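You operate a simulated robot arm through the tools that you are given. There is no shell and no other tool.

You are at the controls of a simulated two-armed robot. One attempt, no reset.

JOB
Test the blue network lead and add one to the matching row of the tally board.
Fine: put the lead back in the black rack; the other rows stay; leave the tester dial on net.

The check looks at the end state, three seconds after you hand in, the way a careful person would. Anything else that was tipped, shoved, dropped, spilled or broken makes it a failure.

ROBOT AND FRAMES
Two 6-joint arms with two-finger parallel grippers on one trunk that stands fixed in place. Base frame: the origin is at the foot of the trunk, x ahead of it, y to its left, z up. Lengths are in m, angles in rad, forces in N, time in s.
The left shoulder is at [0.05, 0.17, 1.335], the right one opposite. Each reaches about 1.092 m from its shoulder. Payload 1.57 kg a hand.
Tool frame (each hand has its own): the origin (TCP) lies between the finger pads and is the grasp point; the fingertips stand 0.03 m ahead of it; z points along the fingers, y is the line along which they close. Largest opening 0.08 m; finger width 0.017, thickness 0.012; the body of the gripper, 0.04 by 0.082 m, starts 0.08 m behind the TCP.
Orientation is that of the tool frame in the base frame, as a unit quaternion [w, x, y, z]. With the fingers straight down and closing along the base's y, the tool's x points along the base's -x, its y along +y and its z along -z.

CONTROLS
- The arms move only by the tool nudge_tool. It takes "left_deltas", "right_deltas" or both (then of equal length, played together; a hand with none holds still); each is one flat list of numbers, 7 for each row, row after row: the turn, a rotation vector about the base's x, y, z in units of 6 degrees (1.0 is 6 degrees), then the shift along the base's x, y, z in units of 50 mm (1.0 is 50 mm), then the finger opening in m, from 0 to 0.08. In form: [ax, ay, az, dx, dy, dz, hand, ax, ay, az, dx, dy, dz, hand, ...]. A call has 1 to 20 rows; each row shifts and turns the commanded pose from where the row before left it. A call with a number of a shift or a turn outside -1 to 1 is refused whole. Rows are played at 5 a second. More than 0.05 m and 0.15 rad between two rows, or a gripper value outside its range, and nothing of the call is played. A pose out of reach is approached as far as the arm can. The call stops where the force on the tool passes 40 N (or 10 N more than at its start, if that is more) or the arm is blocked; 0.2 s more then pass. Each finger travels about 0.045 m/s and halts on what it meets, pressing with about 26 N; the grip force reading is that of the motor and also rises with nothing between the fingers. The clock runs only during rows and for 0.2 s after the last one: add rows that do not move to give the fingers time. The reply holds the time, the measured pose of the TCP, the force on the tool along the base axes, the opening and the grip force, in the units named above and with some noise, with the torque about the TCP (base axes, N m) and any sound that the robot's microphone picked up.
- Cameras (640 x 400 px; columns grow to the right, rows downward): "scene" is now at [0.0222, -0.0424, 1.8995]; the picture's right is [-0.56, -0.83, 0.00], its down [-0.65, 0.44, -0.61] and it looks along [0.51, -0.34, -0.79] (base axes); focal length 359 px, centre (320, 200). "left" rides on the left gripper at [0.072, 0.007, -0.122] in its tool frame; the picture's right is [-0.09, 1.00, 0.00], its down [-0.84, -0.08, -0.54] and it looks along [-0.54, -0.05, 0.84] (tool axes); focal length 238 px, centre (320, 200). "right" rides on the right gripper at [0.072, -0.007, -0.122] in its tool frame; the picture's right is [0.09, 1.00, 0.00], its down [-0.84, 0.08, -0.54] and it looks along [-0.54, 0.05, 0.84] (tool axes); focal length 238 px, centre (320, 200). There is no depth. A picture from a camera that has moved, and an enlarged one, comes with that camera's place and axes in the base frame and with its lens.
- get_image(camera): a new picture of that camera. It takes no simulated time.
- raise_lower(by): slides the trunk up (or, below 0, down) by that many m; the arms and the scene camera ride with it, the base frame stays. It gives what a move gives, with no picture.
- head_to(pan, tilt): turns the head with the scene camera to pan (to the left, within 1.501 rad either way) and tilt (down, from -0.506 to 1.204), counted from straight ahead of the robot. It gives what a move gives.
- inspect(camera, box): a new picture of the part [left, top, right, bottom] of that camera's present view, enlarged. It takes no simulated time.
- hand_in(): hands the job in; it is judged then, once.

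Nothing tells you positions but the pictures and the camera data. Unless the task says otherwise, let go and move clear before handing in.

The tools are called after "Emit:" as name(argument=value, ...) on one line, values as JSON. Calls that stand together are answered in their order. nudge_tool: Moves the arms, as the interface text tells. Its arguments: {"type":"object","properties":{"left_deltas":{"type":"array"},"right_deltas":{"type":"array"}},"required":[]} The other tools are called the same way: raise_lower (by) slides the trunk up or down; head_to (pan, tilt) turns the head that bears the scene camera; get_image (camera) takes a picture; inspect (camera, box) takes an enlarged picture of a part of a camera's view; hand_in () hands the job in.

At the start:

```text
t: 0.0
left_ee_pos: [0.6474, -0.0026, 1.2254]
left_tool_rot: [0.001, -0.001, 1.0, 0.001]
left_contact_force: [0.0, 0.2, 0.8]
left_wrist_torque: [0.01, 0.0, 0.01]
left_opening: 0.08
left_gripper_force: 0.0
right_ee_pos: [0.3876, -0.4681, 1.2244]
right_tool_rot: [0.0, -0.001, 1.0, 0.001]
right_contact_force: [-0.6, -0.7, -0.3]
right_wrist_torque: [0.01, 0.01, 0.01]
right_opening: 0.0799
right_gripper_force: 0.0
trunk travel left (down, up): [-0.95, 0.02]
head pan, tilt: [-0.593, 0.909]
```

scene: 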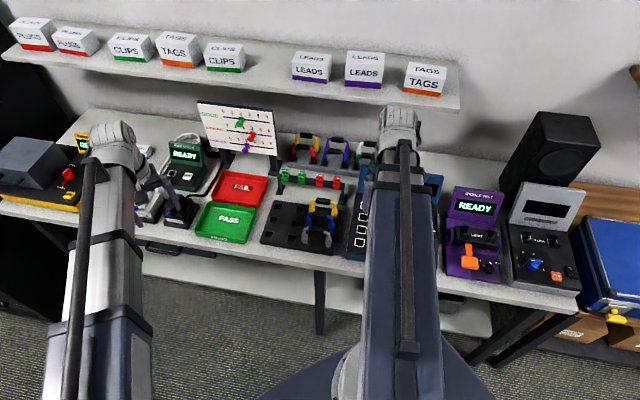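
right: 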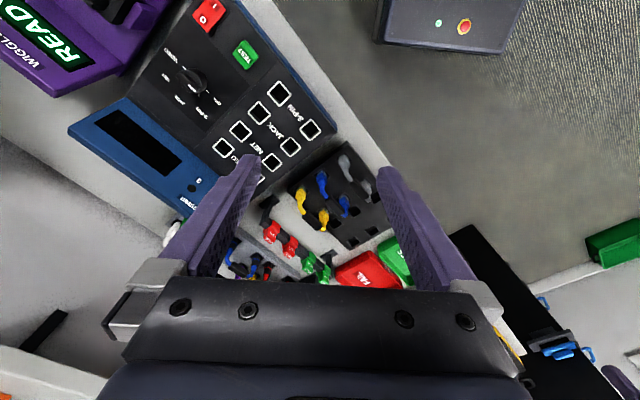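
left: 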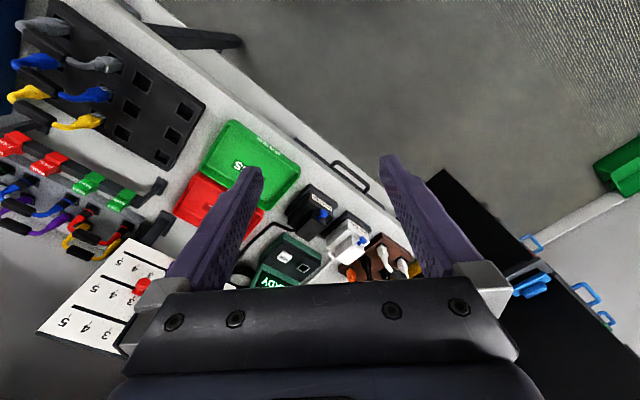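

I see a bench with a blue cable tester, a black lead rack holding leads, a tally board, PASS/FAIL trays and other devices. I'll look closer at each of these before moving.

Emit:
inspect(camera="scene", box=[180, 90, 360, 260])

Emit:
inspect(camera="right", box=[60, 0, 420, 280])

Emit:
inspect(camera="left", box=[0, 0, 320, 380])

```text
2.35 times, centred on (270, 175) of scene
camera zoom: at [0.0222, -0.0424, 1.8995], right [-0.56, -0.83, 0.0], down [-0.65, 0.44, -0.61], along [0.51, -0.34, -0.79], focal length 844 px, centre (438, 259)
```

zoom: 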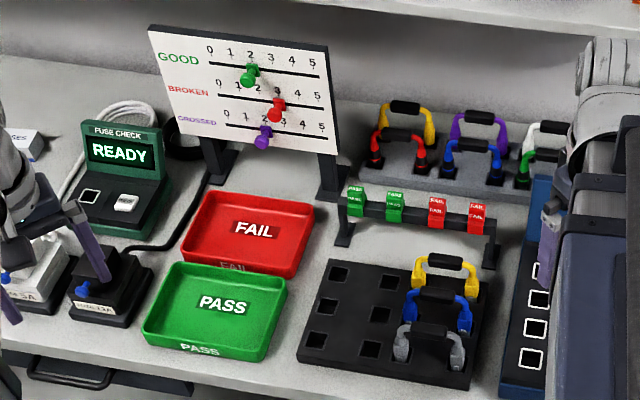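

```text
1.43 times, centred on (240, 140) of right
camera zoom: at [0.3161, -0.4756, 1.3469], right [-0.09, 1.0, 0.0], down [0.84, 0.08, 0.54], along [0.54, 0.05, -0.84], focal length 340 px, centre (434, 286)
```

zoom: 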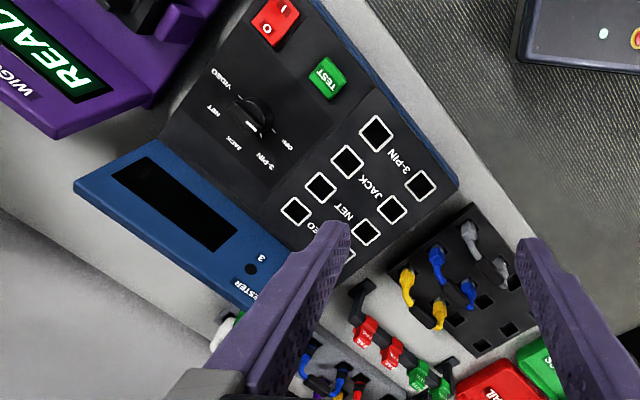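

```text
1.05 times, centred on (160, 190) of left (not enlarged: the box is as wide or as high as the picture)
camera zoom: at [0.5758, 0.0043, 1.3473], right [0.09, 1.0, 0.0], down [0.84, -0.08, 0.54], along [0.54, -0.05, -0.84], focal length 251 px, centre (488, 210)
```

zoom: 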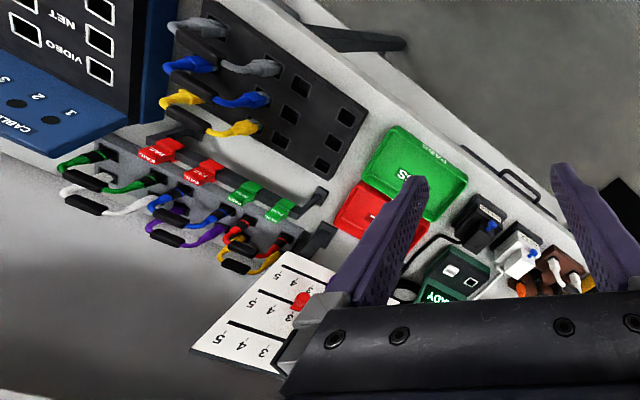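

The tester is the blue unit with its sockets, dial and power switch. The right arm hides part of it from the scene camera. I'll take zooms of the individual parts next.

Emit:
inspect(camera="right", box=[140, 0, 340, 125])

Emit:
inspect(camera="right", box=[60, 80, 260, 205])

Emit:
inspect(camera="right", box=[220, 130, 420, 255])

Emit:
inspect(camera="scene", box=[260, 180, 360, 260])

Emit:
inspect(camera="scene", box=[190, 95, 290, 165])

Emit:
inspect(camera="left", box=[0, 0, 200, 125])

```text
3.20 times, centred on (240, 62) of right
camera zoom: at [0.3161, -0.4756, 1.3469], right [-0.09, 1.0, 0.0], down [0.84, 0.08, 0.54], along [0.54, 0.05, -0.84], focal length 763 px, centre (576, 640)
```

zoom: 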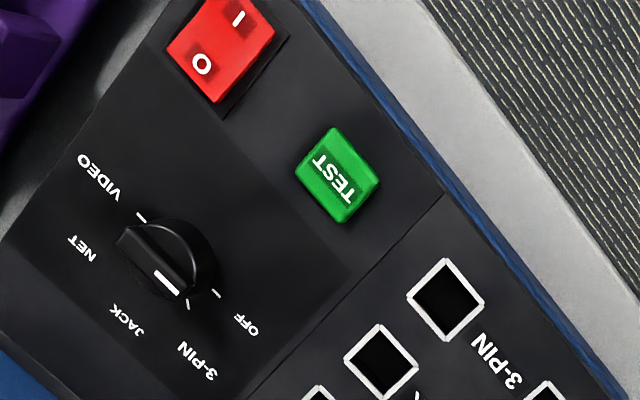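

```text
3.20 times, centred on (160, 142) of right
camera zoom: at [0.3161, -0.4756, 1.3469], right [-0.09, 1.0, 0.0], down [0.84, 0.08, 0.54], along [0.54, 0.05, -0.84], focal length 763 px, centre (832, 384)
```

zoom: 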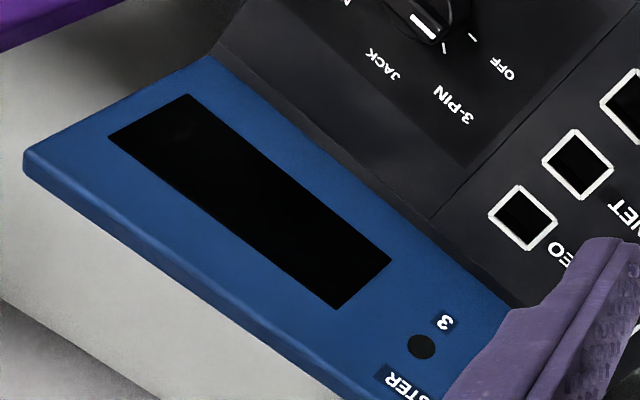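

```text
3.20 times, centred on (320, 192) of right
camera zoom: at [0.3161, -0.4756, 1.3469], right [-0.09, 1.0, 0.0], down [0.84, 0.08, 0.54], along [0.54, 0.05, -0.84], focal length 763 px, centre (320, 224)
```

zoom: 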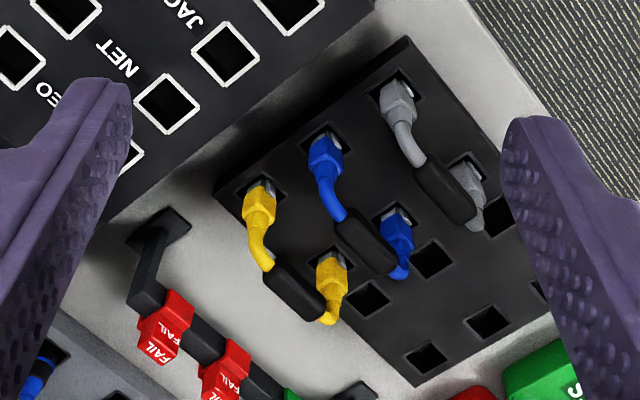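

```text
5.00 times, centred on (310, 220) of scene
camera zoom: at [0.0222, -0.0424, 1.8995], right [-0.56, -0.83, 0.0], down [-0.65, 0.44, -0.61], along [0.51, -0.34, -0.79], focal length 1794 px, centre (370, 100)
```

zoom: 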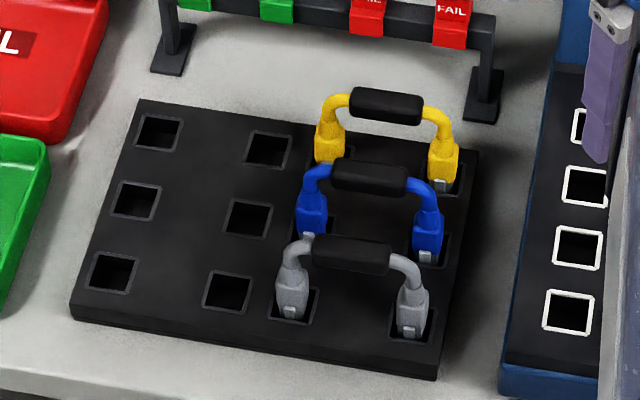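

```text
5.71 times, centred on (240, 130) of scene
camera zoom: at [0.0222, -0.0424, 1.8995], right [-0.56, -0.83, 0.0], down [-0.65, 0.44, -0.61], along [0.51, -0.34, -0.79], focal length 2050 px, centre (777, 600)
```

zoom: 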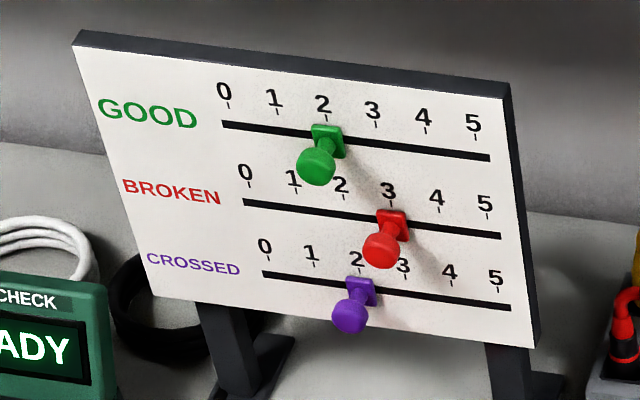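

```text
3.20 times, centred on (100, 62) of left
camera zoom: at [0.5758, 0.0043, 1.3473], right [0.09, 1.0, 0.0], down [0.84, -0.08, 0.54], along [0.54, -0.05, -0.84], focal length 763 px, centre (1024, 640)
```

zoom: 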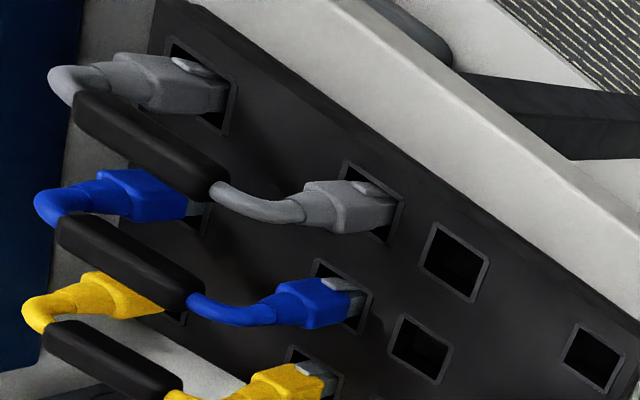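

The tester's sockets look like pairs running along the bench, and the blue lead stands between the yellow and grey ones in the black rack, near x 0.59, y -0.43. I'll pull the right arm back to clear the scene view.

Emit:
nudge_tool(right_deltas=[0, 0, 0, -1, 0, 0, 0.08, 0, 0, 0, -1, 0, 0, 0.08, 0, 0, 0, -1, 0, 0, 0.08, 0, 0, 0, -1, 0, 0, 0.08, 0, 0, 0, 0, 0, 0, 0.08])

Emit:
get_image(camera="scene")

Emit:
get_image(camera="right")

```text
t: 1.2
left_ee_pos: [0.647, -0.0025, 1.2228]
left_tool_rot: [0.0, -0.001, 1.0, 0.001]
left_contact_force: [0.2, 0.6, 0.2]
left_wrist_torque: [0.02, 0.0, 0.01]
left_opening: 0.0799
left_gripper_force: 0.1
right_ee_pos: [0.2309, -0.5332, 1.2251]
right_tool_rot: [-0.001, 0.0, 1.0, 0.0]
right_contact_force: [1.0, 0.3, -1.0]
right_wrist_torque: [-0.04, 0.0, -0.01]
right_opening: 0.08
right_gripper_force: 0.1
right hand out of reach, approached as far as the arm can: row 2, 3, 4
trunk travel left (down, up): [-0.95, 0.02]
head pan, tilt: [-0.593, 0.909]
```

```text
taken
camera scene: at [0.0232, -0.0421, 1.8995], right [-0.56, -0.83, 0.0], down [-0.65, 0.44, -0.61], along [0.51, -0.34, -0.79], focal length 359 px, centre (320, 200)
```

scene: 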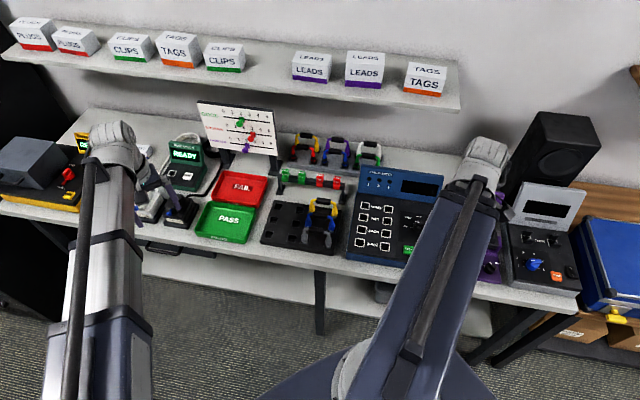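

```text
taken
camera right: at [0.1609, -0.5425, 1.347], right [-0.09, 1.0, 0.0], down [0.84, 0.08, 0.54], along [0.54, 0.05, -0.84], focal length 238 px, centre (320, 200)
```

right: 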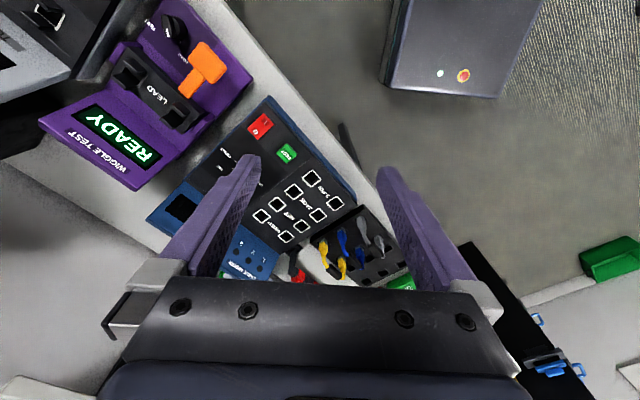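

The tester is now in clear view from the scene camera. I'll zoom in on it for the sockets and dial.

Emit:
inspect(camera="scene", box=[340, 160, 450, 270])

Emit:
inspect(camera="scene", box=[260, 160, 370, 260])

Emit:
inspect(camera="right", box=[190, 80, 420, 290])

```text
3.64 times, centred on (395, 215) of scene
camera zoom: at [0.0232, -0.0421, 1.8995], right [-0.56, -0.83, 0.0], down [-0.65, 0.44, -0.61], along [0.51, -0.34, -0.79], focal length 1304 px, centre (47, 146)
```

zoom: 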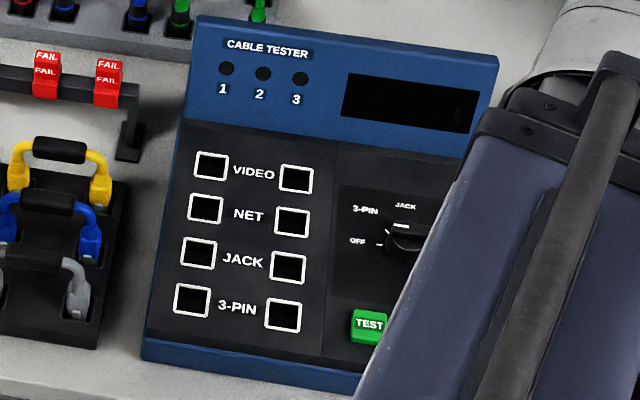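

```text
4.00 times, centred on (315, 210) of scene
camera zoom: at [0.0232, -0.0421, 1.8995], right [-0.56, -0.83, 0.0], down [-0.65, 0.44, -0.61], along [0.51, -0.34, -0.79], focal length 1435 px, centre (340, 160)
```

zoom: 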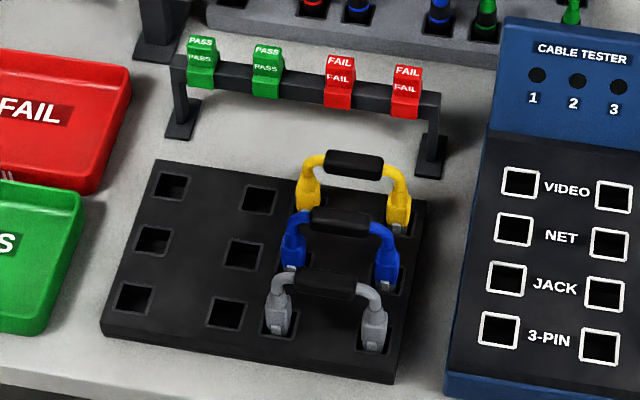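

```text
1.90 times, centred on (305, 185) of right
camera zoom: at [0.1609, -0.5425, 1.347], right [-0.09, 1.0, 0.0], down [0.84, 0.08, 0.54], along [0.54, 0.05, -0.84], focal length 454 px, centre (349, 229)
```

zoom: 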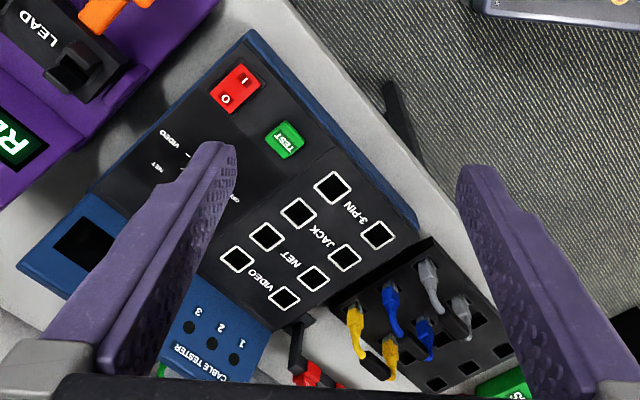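

NET is the second socket row from the back, and the bench axis runs at roughly 36° to base x. I'll turn the right hand to line up with the bench and look at the tester from above.

Emit:
nudge_tool(right_deltas=[0, 0, 1, 0.6, -0.3, 0, 0.08, 0, 0, 1, 0.6, -0.3, 0, 0.08, 0, 0, 1, 0.6, -0.3, 0, 0.08, 0, 0, 1, 0.6, -0.3, 0, 0.08, 0, 0, 1, 0, 0, 0, 0.08, 0, 0, 1, 0, 0, 0, 0.08, 0, 0, 0, 0, 0, 0, 0.08])

Emit:
get_image(camera="right")

Emit:
get_image(camera="scene")

```text
t: 2.8
left_ee_pos: [0.647, -0.0021, 1.2248]
left_tool_rot: [0.0, -0.001, 1.0, 0.001]
left_contact_force: [0.6, 0.8, 0.4]
left_wrist_torque: [0.0, 0.01, -0.01]
left_opening: 0.0801
left_gripper_force: 0.0
right_ee_pos: [0.3512, -0.595, 1.2255]
right_tool_rot: [0.0, -0.31, 0.951, 0.0]
right_contact_force: [-0.2, -0.1, -0.2]
right_wrist_torque: [-0.02, -0.01, 0.0]
right_opening: 0.0797
right_gripper_force: 0.1
trunk travel left (down, up): [-0.95, 0.02]
head pan, tilt: [-0.593, 0.909]
```

```text
taken
camera right: at [0.2975, -0.6432, 1.347], right [-0.66, 0.75, 0.0], down [0.63, 0.56, 0.54], along [0.41, 0.36, -0.84], focal length 238 px, centre (320, 200)
```

right: 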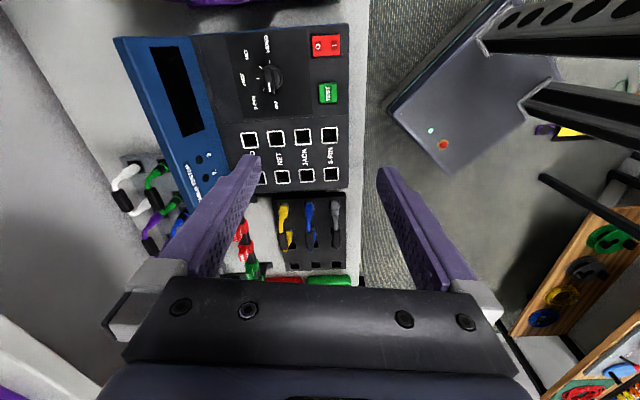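

```text
taken
camera scene: at [0.0219, -0.0423, 1.8995], right [-0.56, -0.83, 0.0], down [-0.65, 0.44, -0.61], along [0.51, -0.34, -0.79], focal length 359 px, centre (320, 200)
```

scene: 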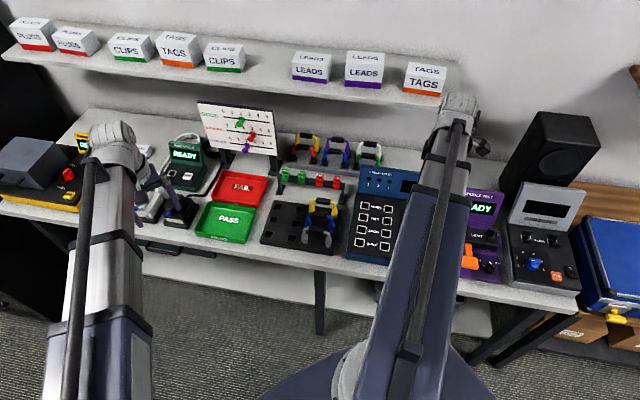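

The bench now runs nearly vertical in the right camera view. I'll zoom in to get exact edges, plus the dial and switch states.

Emit:
inspect(camera="right", box=[230, 20, 370, 110])

Emit:
inspect(camera="right", box=[220, 110, 380, 210])

Emit:
inspect(camera="right", box=[230, 180, 390, 280])

Emit:
inspect(camera="right", box=[100, 20, 260, 220])

```text
4.44 times, centred on (300, 65) of right
camera zoom: at [0.2975, -0.6432, 1.347], right [-0.66, 0.75, 0.0], down [0.63, 0.56, 0.54], along [0.41, 0.36, -0.84], focal length 1059 px, centre (409, 800)
```

zoom: 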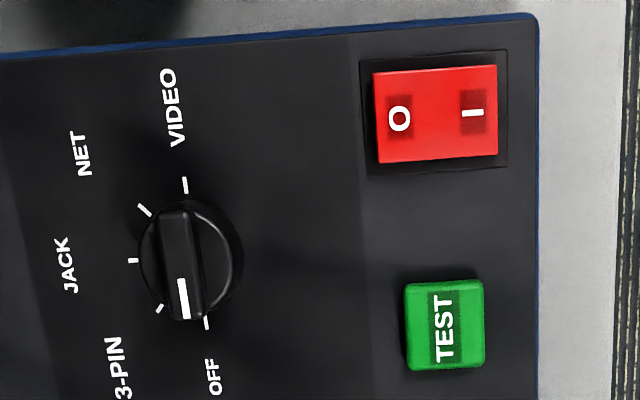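

```text
4.00 times, centred on (300, 160) of right
camera zoom: at [0.2975, -0.6432, 1.347], right [-0.66, 0.75, 0.0], down [0.63, 0.56, 0.54], along [0.41, 0.36, -0.84], focal length 953 px, centre (400, 360)
```

zoom: 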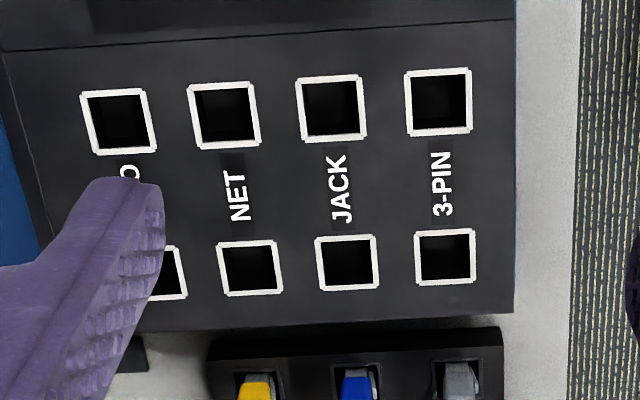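

```text
4.00 times, centred on (310, 230) of right
camera zoom: at [0.2975, -0.6432, 1.347], right [-0.66, 0.75, 0.0], down [0.63, 0.56, 0.54], along [0.41, 0.36, -0.84], focal length 953 px, centre (360, 80)
```

zoom: 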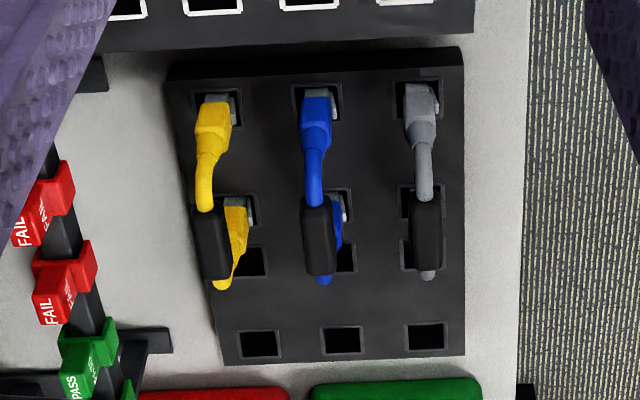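

```text
2.00 times, centred on (180, 120) of right
camera zoom: at [0.2975, -0.6432, 1.347], right [-0.66, 0.75, 0.0], down [0.63, 0.56, 0.54], along [0.41, 0.36, -0.84], focal length 477 px, centre (600, 360)
```

zoom: 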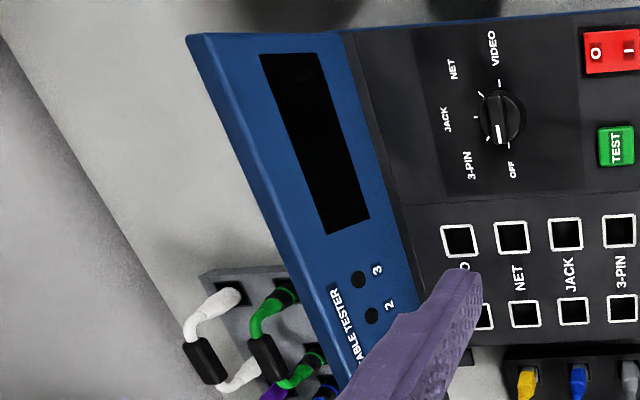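

The dial points at OFF, and O is the rear half and I the front half of the rocker. I place the tester panel at about z 0.912, the NET pair centre near [0.490, -0.580] and the blue handle near [0.586, -0.422, 0.948], with the bench at 45°. Next I'll bring the right hand closer over the dial and switch.

Emit:
nudge_tool(right_deltas=[0, 0, 0.5, -0.14, -0.367, -0.967, 0.08, 0, 0, 0.5, -0.14, -0.367, -0.967, 0.08, 0, 0, 0.5, -0.14, -0.367, -0.967, 0.08, 0, 0, 0, 0, 0, 0, 0.08])

Emit:
get_image(camera="right")

```text
refused: row 1 steps farther than a row can; nothing moved
```

```text
taken
camera right: at [0.2975, -0.6432, 1.347], right [-0.66, 0.75, 0.0], down [0.63, 0.56, 0.54], along [0.41, 0.36, -0.84], focal length 238 px, centre (320, 200)
```

right: 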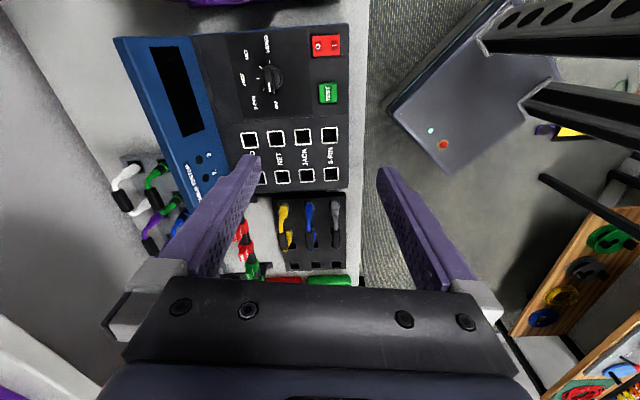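

The row was refused because its combined shift exceeded 50 mm, and nothing moved. I'll send the same move in smaller steps.

Emit:
nudge_tool(right_deltas=[0, 0, 0.3, -0.084, -0.22, -0.58, 0.08, 0, 0, 0.3, -0.084, -0.22, -0.58, 0.08, 0, 0, 0.3, -0.084, -0.22, -0.58, 0.08, 0, 0, 0.3, -0.084, -0.22, -0.58, 0.08, 0, 0, 0.3, -0.084, -0.22, -0.58, 0.08, 0, 0, 0, 0, 0, 0, 0.08])

Emit:
get_image(camera="right")

Emit:
inspect(camera="right", box=[200, 30, 400, 180])

```text
t: 4.2
left_ee_pos: [0.6469, -0.0028, 1.2249]
left_tool_rot: [0.001, -0.002, 1.0, 0.0]
left_contact_force: [-0.2, 0.2, 0.1]
left_wrist_torque: [-0.04, 0.01, 0.02]
left_opening: 0.0799
left_gripper_force: 0.0
right_ee_pos: [0.3301, -0.6487, 1.2249]
right_tool_rot: [0.001, -0.384, 0.924, 0.0]
right_contact_force: [-0.2, 0.5, -0.6]
right_wrist_torque: [-0.05, 0.01, 0.0]
right_opening: 0.0804
right_gripper_force: 0.0
right hand out of reach, approached as far as the arm can: row 1, 2, 3, 4, 5
trunk travel left (down, up): [-0.95, 0.02]
head pan, tilt: [-0.593, 0.909]
```

```text
taken
camera right: at [0.2851, -0.7054, 1.347], right [-0.77, 0.64, 0.0], down [0.54, 0.65, 0.54], along [0.35, 0.42, -0.84], focal length 238 px, centre (320, 200)
```

right: 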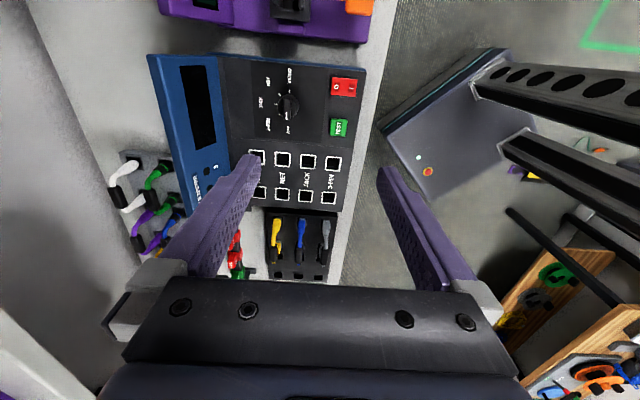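

```text
2.67 times, centred on (300, 105) of right
camera zoom: at [0.2851, -0.7054, 1.347], right [-0.77, 0.64, 0.0], down [0.54, 0.65, 0.54], along [0.35, 0.42, -0.84], focal length 636 px, centre (373, 453)
```

zoom: 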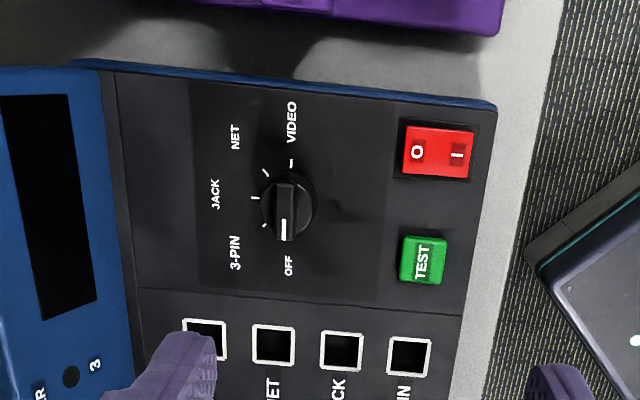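

The hand reached the x, y target but not the lower height, which was reported out of reach. I'll test a small downward step by itself to see what the limit is.

Emit:
nudge_tool(right_deltas=[0, 0, 0, 0, 0, -0.4, 0.08, 0, 0, 0, 0, 0, 0, 0.08])

```text
t: 4.8
left_ee_pos: [0.6468, -0.0025, 1.2241]
left_tool_rot: [0.001, -0.001, 1.0, 0.0]
left_contact_force: [0.3, -1.2, -0.6]
left_wrist_torque: [0.03, 0.02, 0.0]
left_opening: 0.0796
left_gripper_force: 0.0
right_ee_pos: [0.3312, -0.6497, 1.2245]
right_tool_rot: [0.0, -0.383, 0.924, 0.001]
right_contact_force: [0.1, -0.8, -0.3]
right_wrist_torque: [0.02, -0.04, 0.04]
right_opening: 0.0805
right_gripper_force: 0.2
right hand out of reach, approached as far as the arm can: row 1
trunk travel left (down, up): [-0.95, 0.02]
head pan, tilt: [-0.593, 0.909]
```

Each hand seems limited to about 0.11 m below its shoulder, so the trunk has to come down to reach the bench. I'll raise both hands 0.1 m first, then lower the trunk 0.3 m.

Emit:
nudge_tool(right_deltas=[0, 0, 0, 0, 0, 0.8, 0.08, 0, 0, 0, 0, 0, 0.8, 0.08, 0, 0, 0, 0, 0, 0.4, 0.08, 0, 0, 0, 0, 0, 0, 0.08], left_deltas=[0, 0, 0, 0, 0, 0.8, 0.08, 0, 0, 0, 0, 0, 0.8, 0.08, 0, 0, 0, 0, 0, 0.4, 0.08, 0, 0, 0, 0, 0, 0, 0.08])

Emit:
raise_lower(by=-0.15)

Emit:
get_image(camera="scene")

Emit:
get_image(camera="right")

```text
t: 5.8
left_ee_pos: [0.6478, -0.0017, 1.2256]
left_tool_rot: [0.001, -0.001, 1.0, 0.0]
left_contact_force: [0.3, -0.5, 0.4]
left_wrist_torque: [0.01, 0.0, 0.03]
left_opening: 0.0801
left_gripper_force: 0.0
left hand out of reach, approached as far as the arm can: row 1, 2, 3
right_ee_pos: [0.33, -0.6487, 1.2242]
right_tool_rot: [0.001, -0.382, 0.924, 0.0]
right_contact_force: [0.4, 0.1, -0.4]
right_wrist_torque: [0.06, -0.01, 0.01]
right_opening: 0.0799
right_gripper_force: 0.0
right hand out of reach, approached as far as the arm can: row 1, 2, 3
trunk travel left (down, up): [-0.95, 0.02]
head pan, tilt: [-0.593, 0.909]
```

```text
t: 7.5
left_ee_pos: [0.6465, -0.0023, 1.074]
left_tool_rot: [0.001, -0.001, 1.0, 0.0]
left_contact_force: [0.6, 0.6, 0.1]
left_wrist_torque: [0.03, -0.02, -0.02]
left_opening: 0.0802
left_gripper_force: 0.0
right_ee_pos: [0.3305, -0.6492, 1.0753]
right_tool_rot: [0.0, -0.382, 0.924, -0.001]
right_contact_force: [-0.4, 0.2, 0.6]
right_wrist_torque: [0.01, -0.03, -0.01]
right_opening: 0.0802
right_gripper_force: 0.0
trunk travel left (down, up): [-0.8, 0.17]
head pan, tilt: [-0.593, 0.909]
```

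```text
taken
camera scene: at [0.0221, -0.0424, 1.7496], right [-0.56, -0.83, 0.0], down [-0.65, 0.44, -0.61], along [0.51, -0.34, -0.79], focal length 359 px, centre (320, 200)
```

scene: 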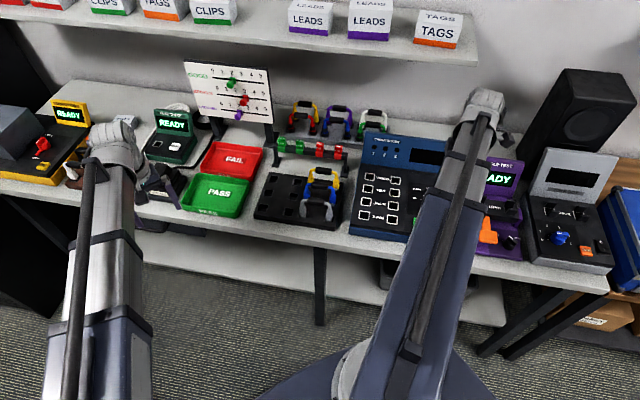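

```text
taken
camera right: at [0.2852, -0.7053, 1.197], right [-0.77, 0.64, 0.0], down [0.54, 0.65, 0.54], along [0.35, 0.42, -0.84], focal length 238 px, centre (320, 200)
```

right: 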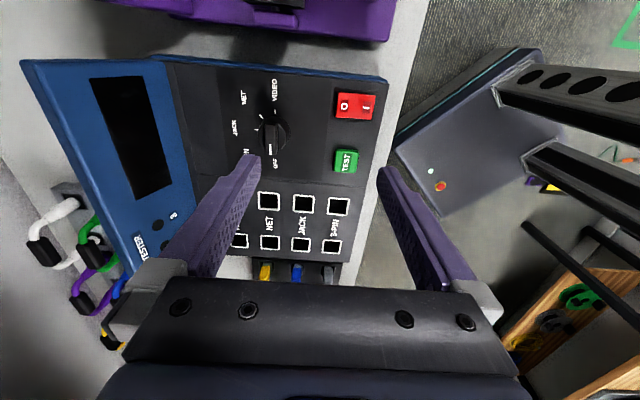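

Vertical hand moves are refused in both directions, so the trunk is the only vertical axis. Everything moved down 0.15 m as expected. I'll look at the switch and dial from this closer view.

Emit:
inspect(camera="right", box=[210, 60, 400, 190])

Emit:
inspect(camera="right", box=[320, 75, 400, 130])

Emit:
inspect(camera="scene", box=[340, 120, 440, 250])

Emit:
inspect(camera="scene", box=[170, 50, 290, 140])

```text
3.08 times, centred on (305, 125) of right
camera zoom: at [0.2852, -0.7053, 1.197], right [-0.77, 0.64, 0.0], down [0.54, 0.65, 0.54], along [0.35, 0.42, -0.84], focal length 733 px, centre (366, 431)
```

zoom: 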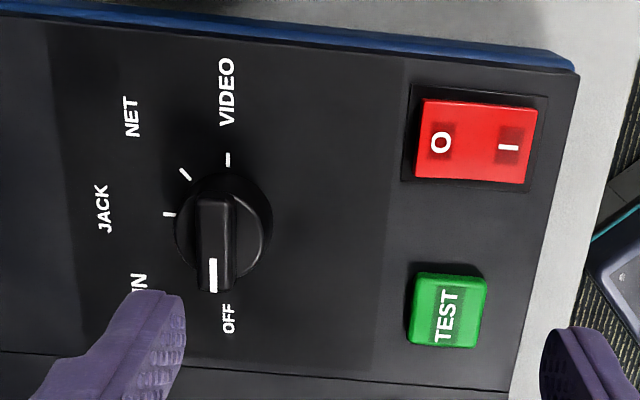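

```text
7.27 times, centred on (360, 102) of right
camera zoom: at [0.2852, -0.7053, 1.197], right [-0.77, 0.64, 0.0], down [0.54, 0.65, 0.54], along [0.35, 0.42, -0.84], focal length 1734 px, centre (29, 909)
```

zoom: 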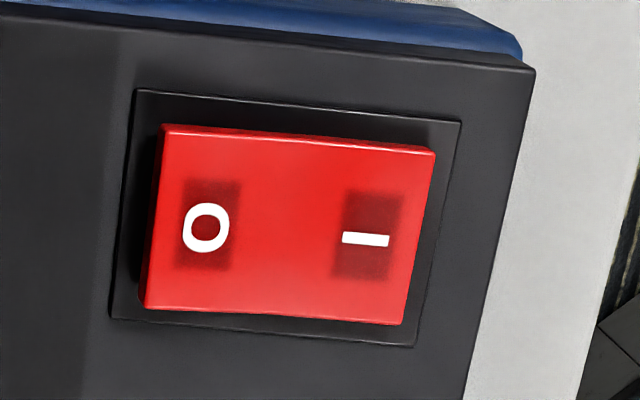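

```text
3.08 times, centred on (390, 185) of scene
camera zoom: at [0.0221, -0.0424, 1.7496], right [-0.56, -0.83, 0.0], down [-0.65, 0.44, -0.61], along [0.51, -0.34, -0.79], focal length 1104 px, centre (105, 246)
```

zoom: 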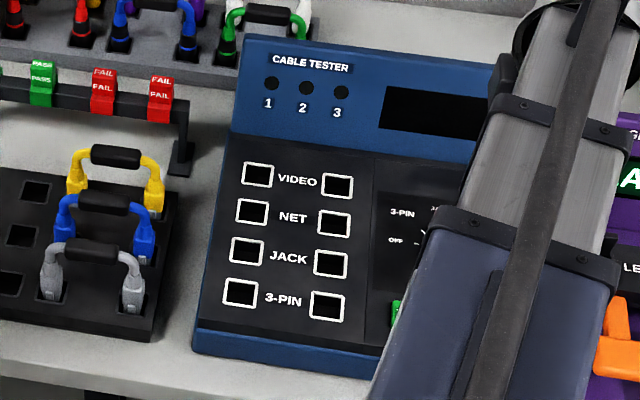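

```text
4.44 times, centred on (230, 95) of scene
camera zoom: at [0.0221, -0.0424, 1.7496], right [-0.56, -0.83, 0.0], down [-0.65, 0.44, -0.61], along [0.51, -0.34, -0.79], focal length 1594 px, centre (720, 667)
```

zoom: 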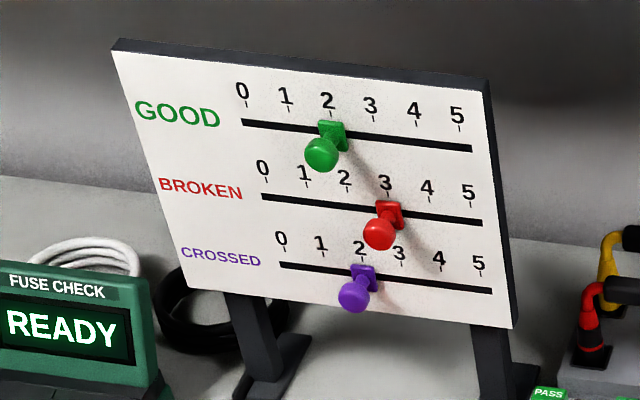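

The rocker's rear O half looks raised and the front I half looks pressed, so power may already be on with only the dial at OFF. I'll check the dial closely, since its centre looks to be near [0.382, -0.6735].

Emit:
inspect(camera="right", box=[250, 95, 310, 165])

Emit:
inspect(camera="right", box=[325, 135, 375, 185])

```text
5.71 times, centred on (280, 130) of right
camera zoom: at [0.2852, -0.7053, 1.197], right [-0.77, 0.64, 0.0], down [0.54, 0.65, 0.54], along [0.35, 0.42, -0.84], focal length 1362 px, centre (549, 600)
```

zoom: 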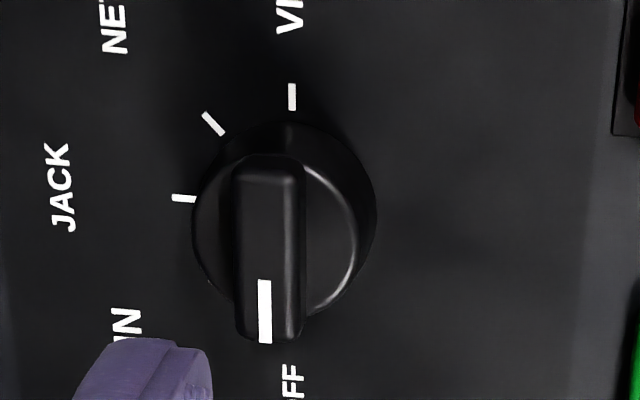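

```text
8.00 times, centred on (350, 160) of right
camera zoom: at [0.2852, -0.7053, 1.197], right [-0.77, 0.64, 0.0], down [0.54, 0.65, 0.54], along [0.35, 0.42, -0.84], focal length 1907 px, centre (80, 520)
```

zoom: 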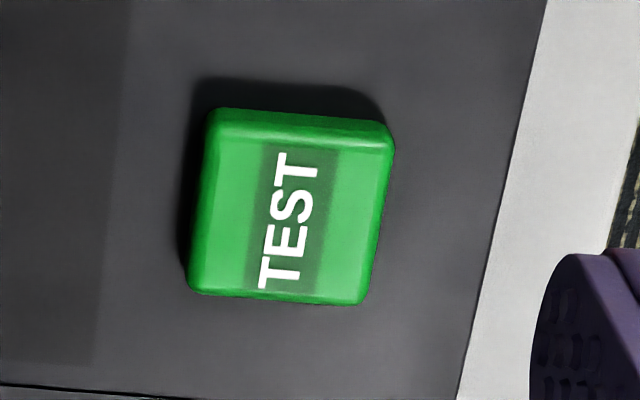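

The dial ridge lies along the bench axis at OFF, about 14 mm wide with its top near z 0.94. I'll centre the right hand over it and check the alignment with the hand camera.

Emit:
nudge_tool(right_deltas=[0, 0, 0, 0.523, -0.24, 0, 0.05, 0, 0, 0, 0.523, -0.24, 0, 0.05, 0, 0, 0, 0, 0, 0, 0.05])

Emit:
get_image(camera="right")

Emit:
inspect(camera="right", box=[270, 80, 370, 180])

```text
t: 8.3
left_ee_pos: [0.6472, -0.0022, 1.0745]
left_tool_rot: [0.001, -0.001, 1.0, 0.0]
left_contact_force: [-0.3, -0.3, 0.0]
left_wrist_torque: [0.02, 0.01, -0.01]
left_opening: 0.0799
left_gripper_force: 0.0
right_ee_pos: [0.3832, -0.6702, 1.0744]
right_tool_rot: [0.0, -0.383, 0.924, 0.0]
right_contact_force: [0.3, 0.1, -0.4]
right_wrist_torque: [-0.02, 0.01, 0.01]
right_opening: 0.05
right_gripper_force: 0.1
trunk travel left (down, up): [-0.8, 0.17]
head pan, tilt: [-0.593, 0.909]
```

```text
taken
camera right: at [0.3373, -0.7269, 1.197], right [-0.77, 0.64, 0.0], down [0.54, 0.65, 0.54], along [0.35, 0.42, -0.84], focal length 238 px, centre (320, 200)
```

right: 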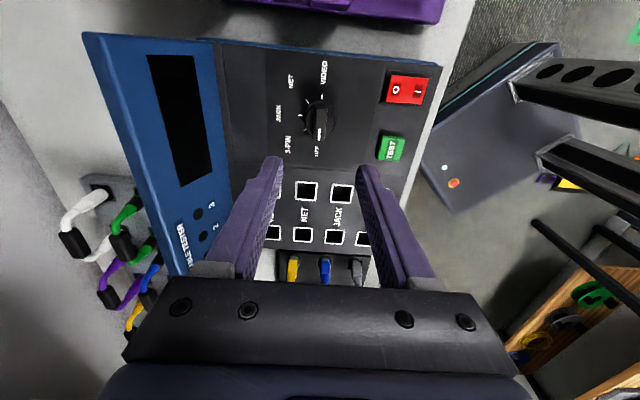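

```text
4.00 times, centred on (320, 130) of right
camera zoom: at [0.3373, -0.7269, 1.197], right [-0.77, 0.64, 0.0], down [0.54, 0.65, 0.54], along [0.35, 0.42, -0.84], focal length 953 px, centre (320, 480)
```

zoom: 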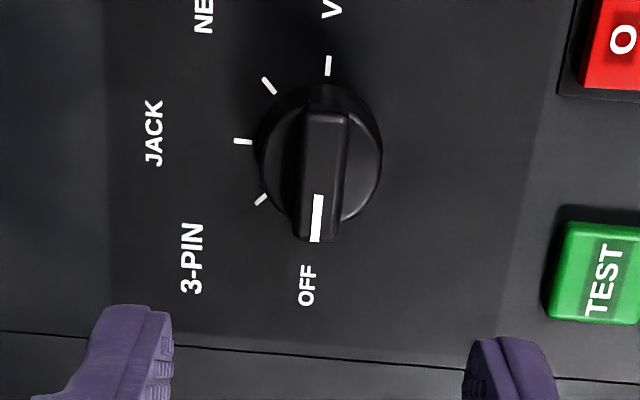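

The ridge is centred between the fingers to within 2 mm. I'll make a small correction and then lower the trunk toward the dial.

Emit:
nudge_tool(right_deltas=[0, 0, 0, -0.022, -0.044, 0, 0.04, 0, 0, 0, 0, 0, 0, 0.04])

Emit:
raise_lower(by=-0.1)

Emit:
get_image(camera="right")

Emit:
inspect(camera="right", box=[250, 110, 390, 220])

Emit:
get_image(camera="scene")

```text
t: 8.9
left_ee_pos: [0.6477, -0.0025, 1.0745]
left_tool_rot: [0.0, -0.001, 1.0, -0.001]
left_contact_force: [0.1, -0.7, -1.0]
left_wrist_torque: [-0.05, 0.0, 0.02]
left_opening: 0.0803
left_gripper_force: 0.1
right_ee_pos: [0.3805, -0.673, 1.0747]
right_tool_rot: [0.0, -0.384, 0.923, 0.0]
right_contact_force: [-0.3, 0.0, 0.8]
right_wrist_torque: [0.0, -0.03, -0.01]
right_opening: 0.04
right_gripper_force: 0.1
trunk travel left (down, up): [-0.8, 0.17]
head pan, tilt: [-0.593, 0.909]
```

```text
t: 10.3
left_ee_pos: [0.6479, -0.0027, 0.9752]
left_tool_rot: [0.001, -0.001, 1.0, -0.001]
left_contact_force: [0.1, -0.5, -0.7]
left_wrist_torque: [0.03, -0.02, 0.01]
left_opening: 0.08
left_gripper_force: 0.1
right_ee_pos: [0.3822, -0.6746, 0.9751]
right_tool_rot: [0.0, -0.383, 0.924, 0.0]
right_contact_force: [-0.1, 0.5, -0.3]
right_wrist_torque: [0.0, 0.01, 0.01]
right_opening: 0.04
right_gripper_force: 0.0
trunk travel left (down, up): [-0.7, 0.27]
head pan, tilt: [-0.593, 0.909]
```

```text
taken
camera right: at [0.3362, -0.7298, 1.097], right [-0.77, 0.64, 0.0], down [0.54, 0.65, 0.54], along [0.35, 0.42, -0.84], focal length 238 px, centre (320, 200)
```

right: 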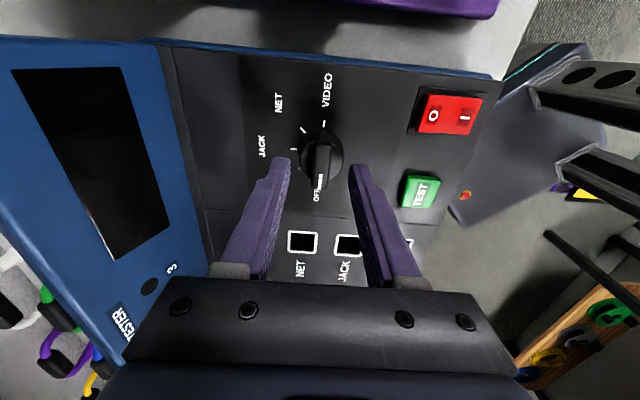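

```text
3.64 times, centred on (320, 165) of right
camera zoom: at [0.3362, -0.7298, 1.097], right [-0.77, 0.64, 0.0], down [0.54, 0.65, 0.54], along [0.35, 0.42, -0.84], focal length 867 px, centre (320, 327)
```

zoom: 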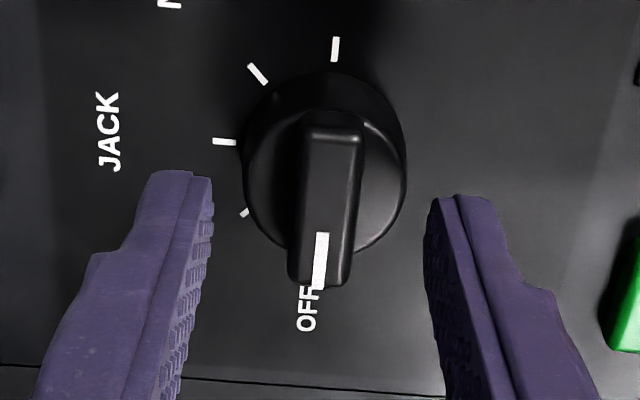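

```text
taken
camera scene: at [0.0221, -0.0424, 1.6496], right [-0.56, -0.83, 0.0], down [-0.65, 0.44, -0.61], along [0.51, -0.34, -0.79], focal length 359 px, centre (320, 200)
```

scene: 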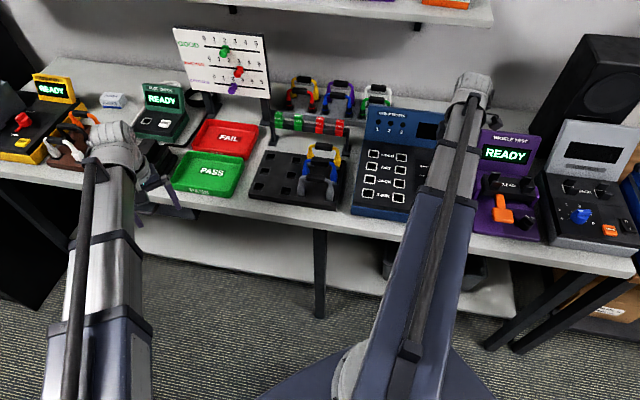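

The fingertips are just above the knob and the ridge sits about 1 mm off centre. I'll correct that, go down 14 mm and close gently on the ridge.

Emit:
nudge_tool(right_deltas=[0, 0, 0, -0.016, 0.016, 0, 0.04, 0, 0, 0, 0, 0, 0, 0.04])

Emit:
raise_lower(by=-0.014)

Emit:
inspect(camera="right", box=[250, 110, 390, 220])

```text
t: 10.9
left_ee_pos: [0.6463, -0.0018, 0.9747]
left_tool_rot: [0.001, -0.002, 1.0, 0.0]
left_contact_force: [0.5, 0.4, -0.2]
left_wrist_torque: [0.0, -0.03, -0.01]
left_opening: 0.08
left_gripper_force: 0.1
right_ee_pos: [0.3789, -0.6733, 0.9755]
right_tool_rot: [0.0, -0.383, 0.924, 0.0]
right_contact_force: [0.4, 0.4, -0.2]
right_wrist_torque: [0.0, 0.0, -0.02]
right_opening: 0.0403
right_gripper_force: 0.0
trunk travel left (down, up): [-0.7, 0.27]
head pan, tilt: [-0.593, 0.909]
```

```text
t: 11.5
left_ee_pos: [0.6482, -0.0028, 0.9612]
left_tool_rot: [0.001, -0.001, 1.0, 0.001]
left_contact_force: [-0.5, 0.6, -0.5]
left_wrist_torque: [0.01, -0.02, -0.01]
left_opening: 0.0799
left_gripper_force: 0.0
right_ee_pos: [0.3811, -0.6739, 0.9608]
right_tool_rot: [0.0, -0.383, 0.924, 0.0]
right_contact_force: [-0.1, 0.2, -0.3]
right_wrist_torque: [-0.02, 0.01, -0.02]
right_opening: 0.0403
right_gripper_force: 0.2
trunk travel left (down, up): [-0.686, 0.284]
head pan, tilt: [-0.593, 0.909]
```

```text
3.64 times, centred on (320, 165) of right
camera zoom: at [0.3346, -0.7293, 1.083], right [-0.77, 0.64, 0.0], down [0.54, 0.65, 0.54], along [0.35, 0.42, -0.84], focal length 867 px, centre (320, 327)
```

zoom: 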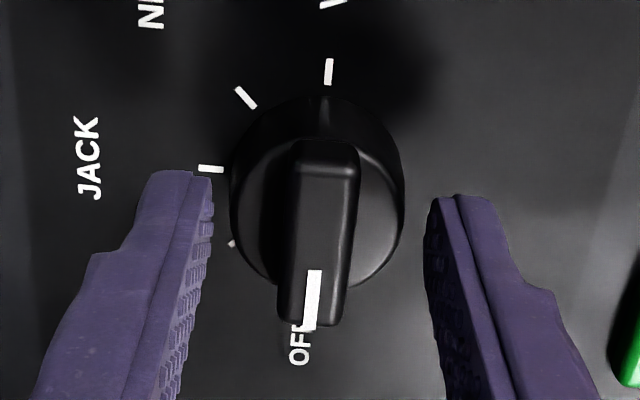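

The ridge is centred between the fingers. I'll close on it.

Emit:
nudge_tool(right_deltas=[0, 0, 0, 0, 0, 0, 0.005, 0, 0, 0, 0, 0, 0, 0.005, 0, 0, 0, 0, 0, 0, 0.005, 0, 0, 0, 0, 0, 0, 0.005, 0, 0, 0, 0, 0, 0, 0.005])

Emit:
inspect(camera="right", box=[250, 110, 390, 220])

```text
t: 12.7
left_ee_pos: [0.6479, -0.0023, 0.9613]
left_tool_rot: [0.0, -0.001, 1.0, 0.0]
left_contact_force: [0.2, 0.7, -0.9]
left_wrist_torque: [-0.01, 0.0, 0.0]
left_opening: 0.08
left_gripper_force: 0.1
right_ee_pos: [0.3794, -0.6742, 0.9608]
right_tool_rot: [0.001, -0.382, 0.924, 0.0]
right_contact_force: [3.1, -3.4, 4.5]
right_wrist_torque: [-0.07, -0.13, 0.03]
right_opening: 0.0332
right_gripper_force: 41.3
trunk travel left (down, up): [-0.686, 0.284]
head pan, tilt: [-0.593, 0.909]
```

```text
3.64 times, centred on (320, 165) of right
camera zoom: at [0.3349, -0.7296, 1.0829], right [-0.77, 0.64, 0.0], down [0.54, 0.65, 0.54], along [0.35, 0.42, -0.84], focal length 867 px, centre (320, 327)
```

zoom: 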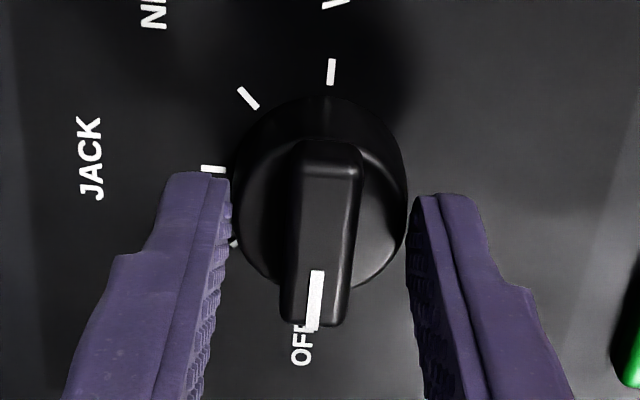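

The fingers stopped at 33 mm, so they met the round base disc instead of the ridge. I'll open, come up 5 mm and close again on the ridge above the disc.

Emit:
nudge_tool(right_deltas=[0, 0, 0, 0, 0, 0, 0.042, 0, 0, 0, 0, 0, 0, 0.042, 0, 0, 0, 0, 0, 0, 0.042])

Emit:
raise_lower(by=0.006)

Emit:
nudge_tool(right_deltas=[0, 0, 0, 0, 0, 0, 0.005, 0, 0, 0, 0, 0, 0, 0.005, 0, 0, 0, 0, 0, 0, 0.005, 0, 0, 0, 0, 0, 0, 0.005, 0, 0, 0, 0, 0, 0, 0.005])

Emit:
inspect(camera="right", box=[250, 110, 390, 220])

```text
t: 13.5
left_ee_pos: [0.6474, -0.004, 0.9616]
left_tool_rot: [0.001, 0.0, 1.0, 0.0]
left_contact_force: [-0.9, 1.3, 0.3]
left_wrist_torque: [-0.02, 0.03, -0.01]
left_opening: 0.0799
left_gripper_force: 0.0
right_ee_pos: [0.3806, -0.6734, 0.9603]
right_tool_rot: [0.001, -0.383, 0.924, 0.001]
right_contact_force: [-0.1, -0.3, 0.3]
right_wrist_torque: [0.0, 0.0, 0.02]
right_opening: 0.0422
right_gripper_force: 0.0
trunk travel left (down, up): [-0.686, 0.284]
head pan, tilt: [-0.593, 0.909]
```

```text
t: 14.1
left_ee_pos: [0.6477, -0.0018, 0.9678]
left_tool_rot: [0.001, 0.0, 1.0, 0.0]
left_contact_force: [0.9, 0.2, 0.3]
left_wrist_torque: [0.0, 0.01, -0.04]
left_opening: 0.08
left_gripper_force: 0.0
right_ee_pos: [0.3802, -0.6733, 0.9659]
right_tool_rot: [-0.001, -0.383, 0.924, 0.0]
right_contact_force: [-0.1, 0.6, -0.6]
right_wrist_torque: [0.01, 0.01, 0.0]
right_opening: 0.0418
right_gripper_force: 0.1
trunk travel left (down, up): [-0.692, 0.278]
head pan, tilt: [-0.593, 0.909]
```

```text
t: 15.2
left_ee_pos: [0.6471, -0.002, 0.9657]
left_tool_rot: [0.001, -0.001, 1.0, 0.0]
left_contact_force: [0.8, 0.2, 0.8]
left_wrist_torque: [0.01, 0.0, -0.01]
left_opening: 0.0801
left_gripper_force: 0.0
right_ee_pos: [0.3799, -0.6735, 0.9675]
right_tool_rot: [0.0, -0.382, 0.924, 0.0]
right_contact_force: [1.6, -2.1, 2.2]
right_wrist_torque: [0.0, -0.09, 0.0]
right_opening: 0.013
right_gripper_force: 30.1
trunk travel left (down, up): [-0.692, 0.278]
head pan, tilt: [-0.593, 0.909]
```

```text
3.64 times, centred on (320, 165) of right
camera zoom: at [0.3349, -0.7296, 1.0889], right [-0.77, 0.64, 0.0], down [0.54, 0.65, 0.54], along [0.35, 0.42, -0.84], focal length 867 px, centre (320, 327)
```

zoom: 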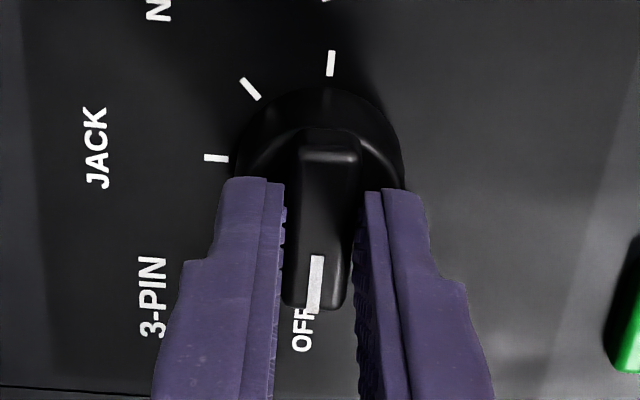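

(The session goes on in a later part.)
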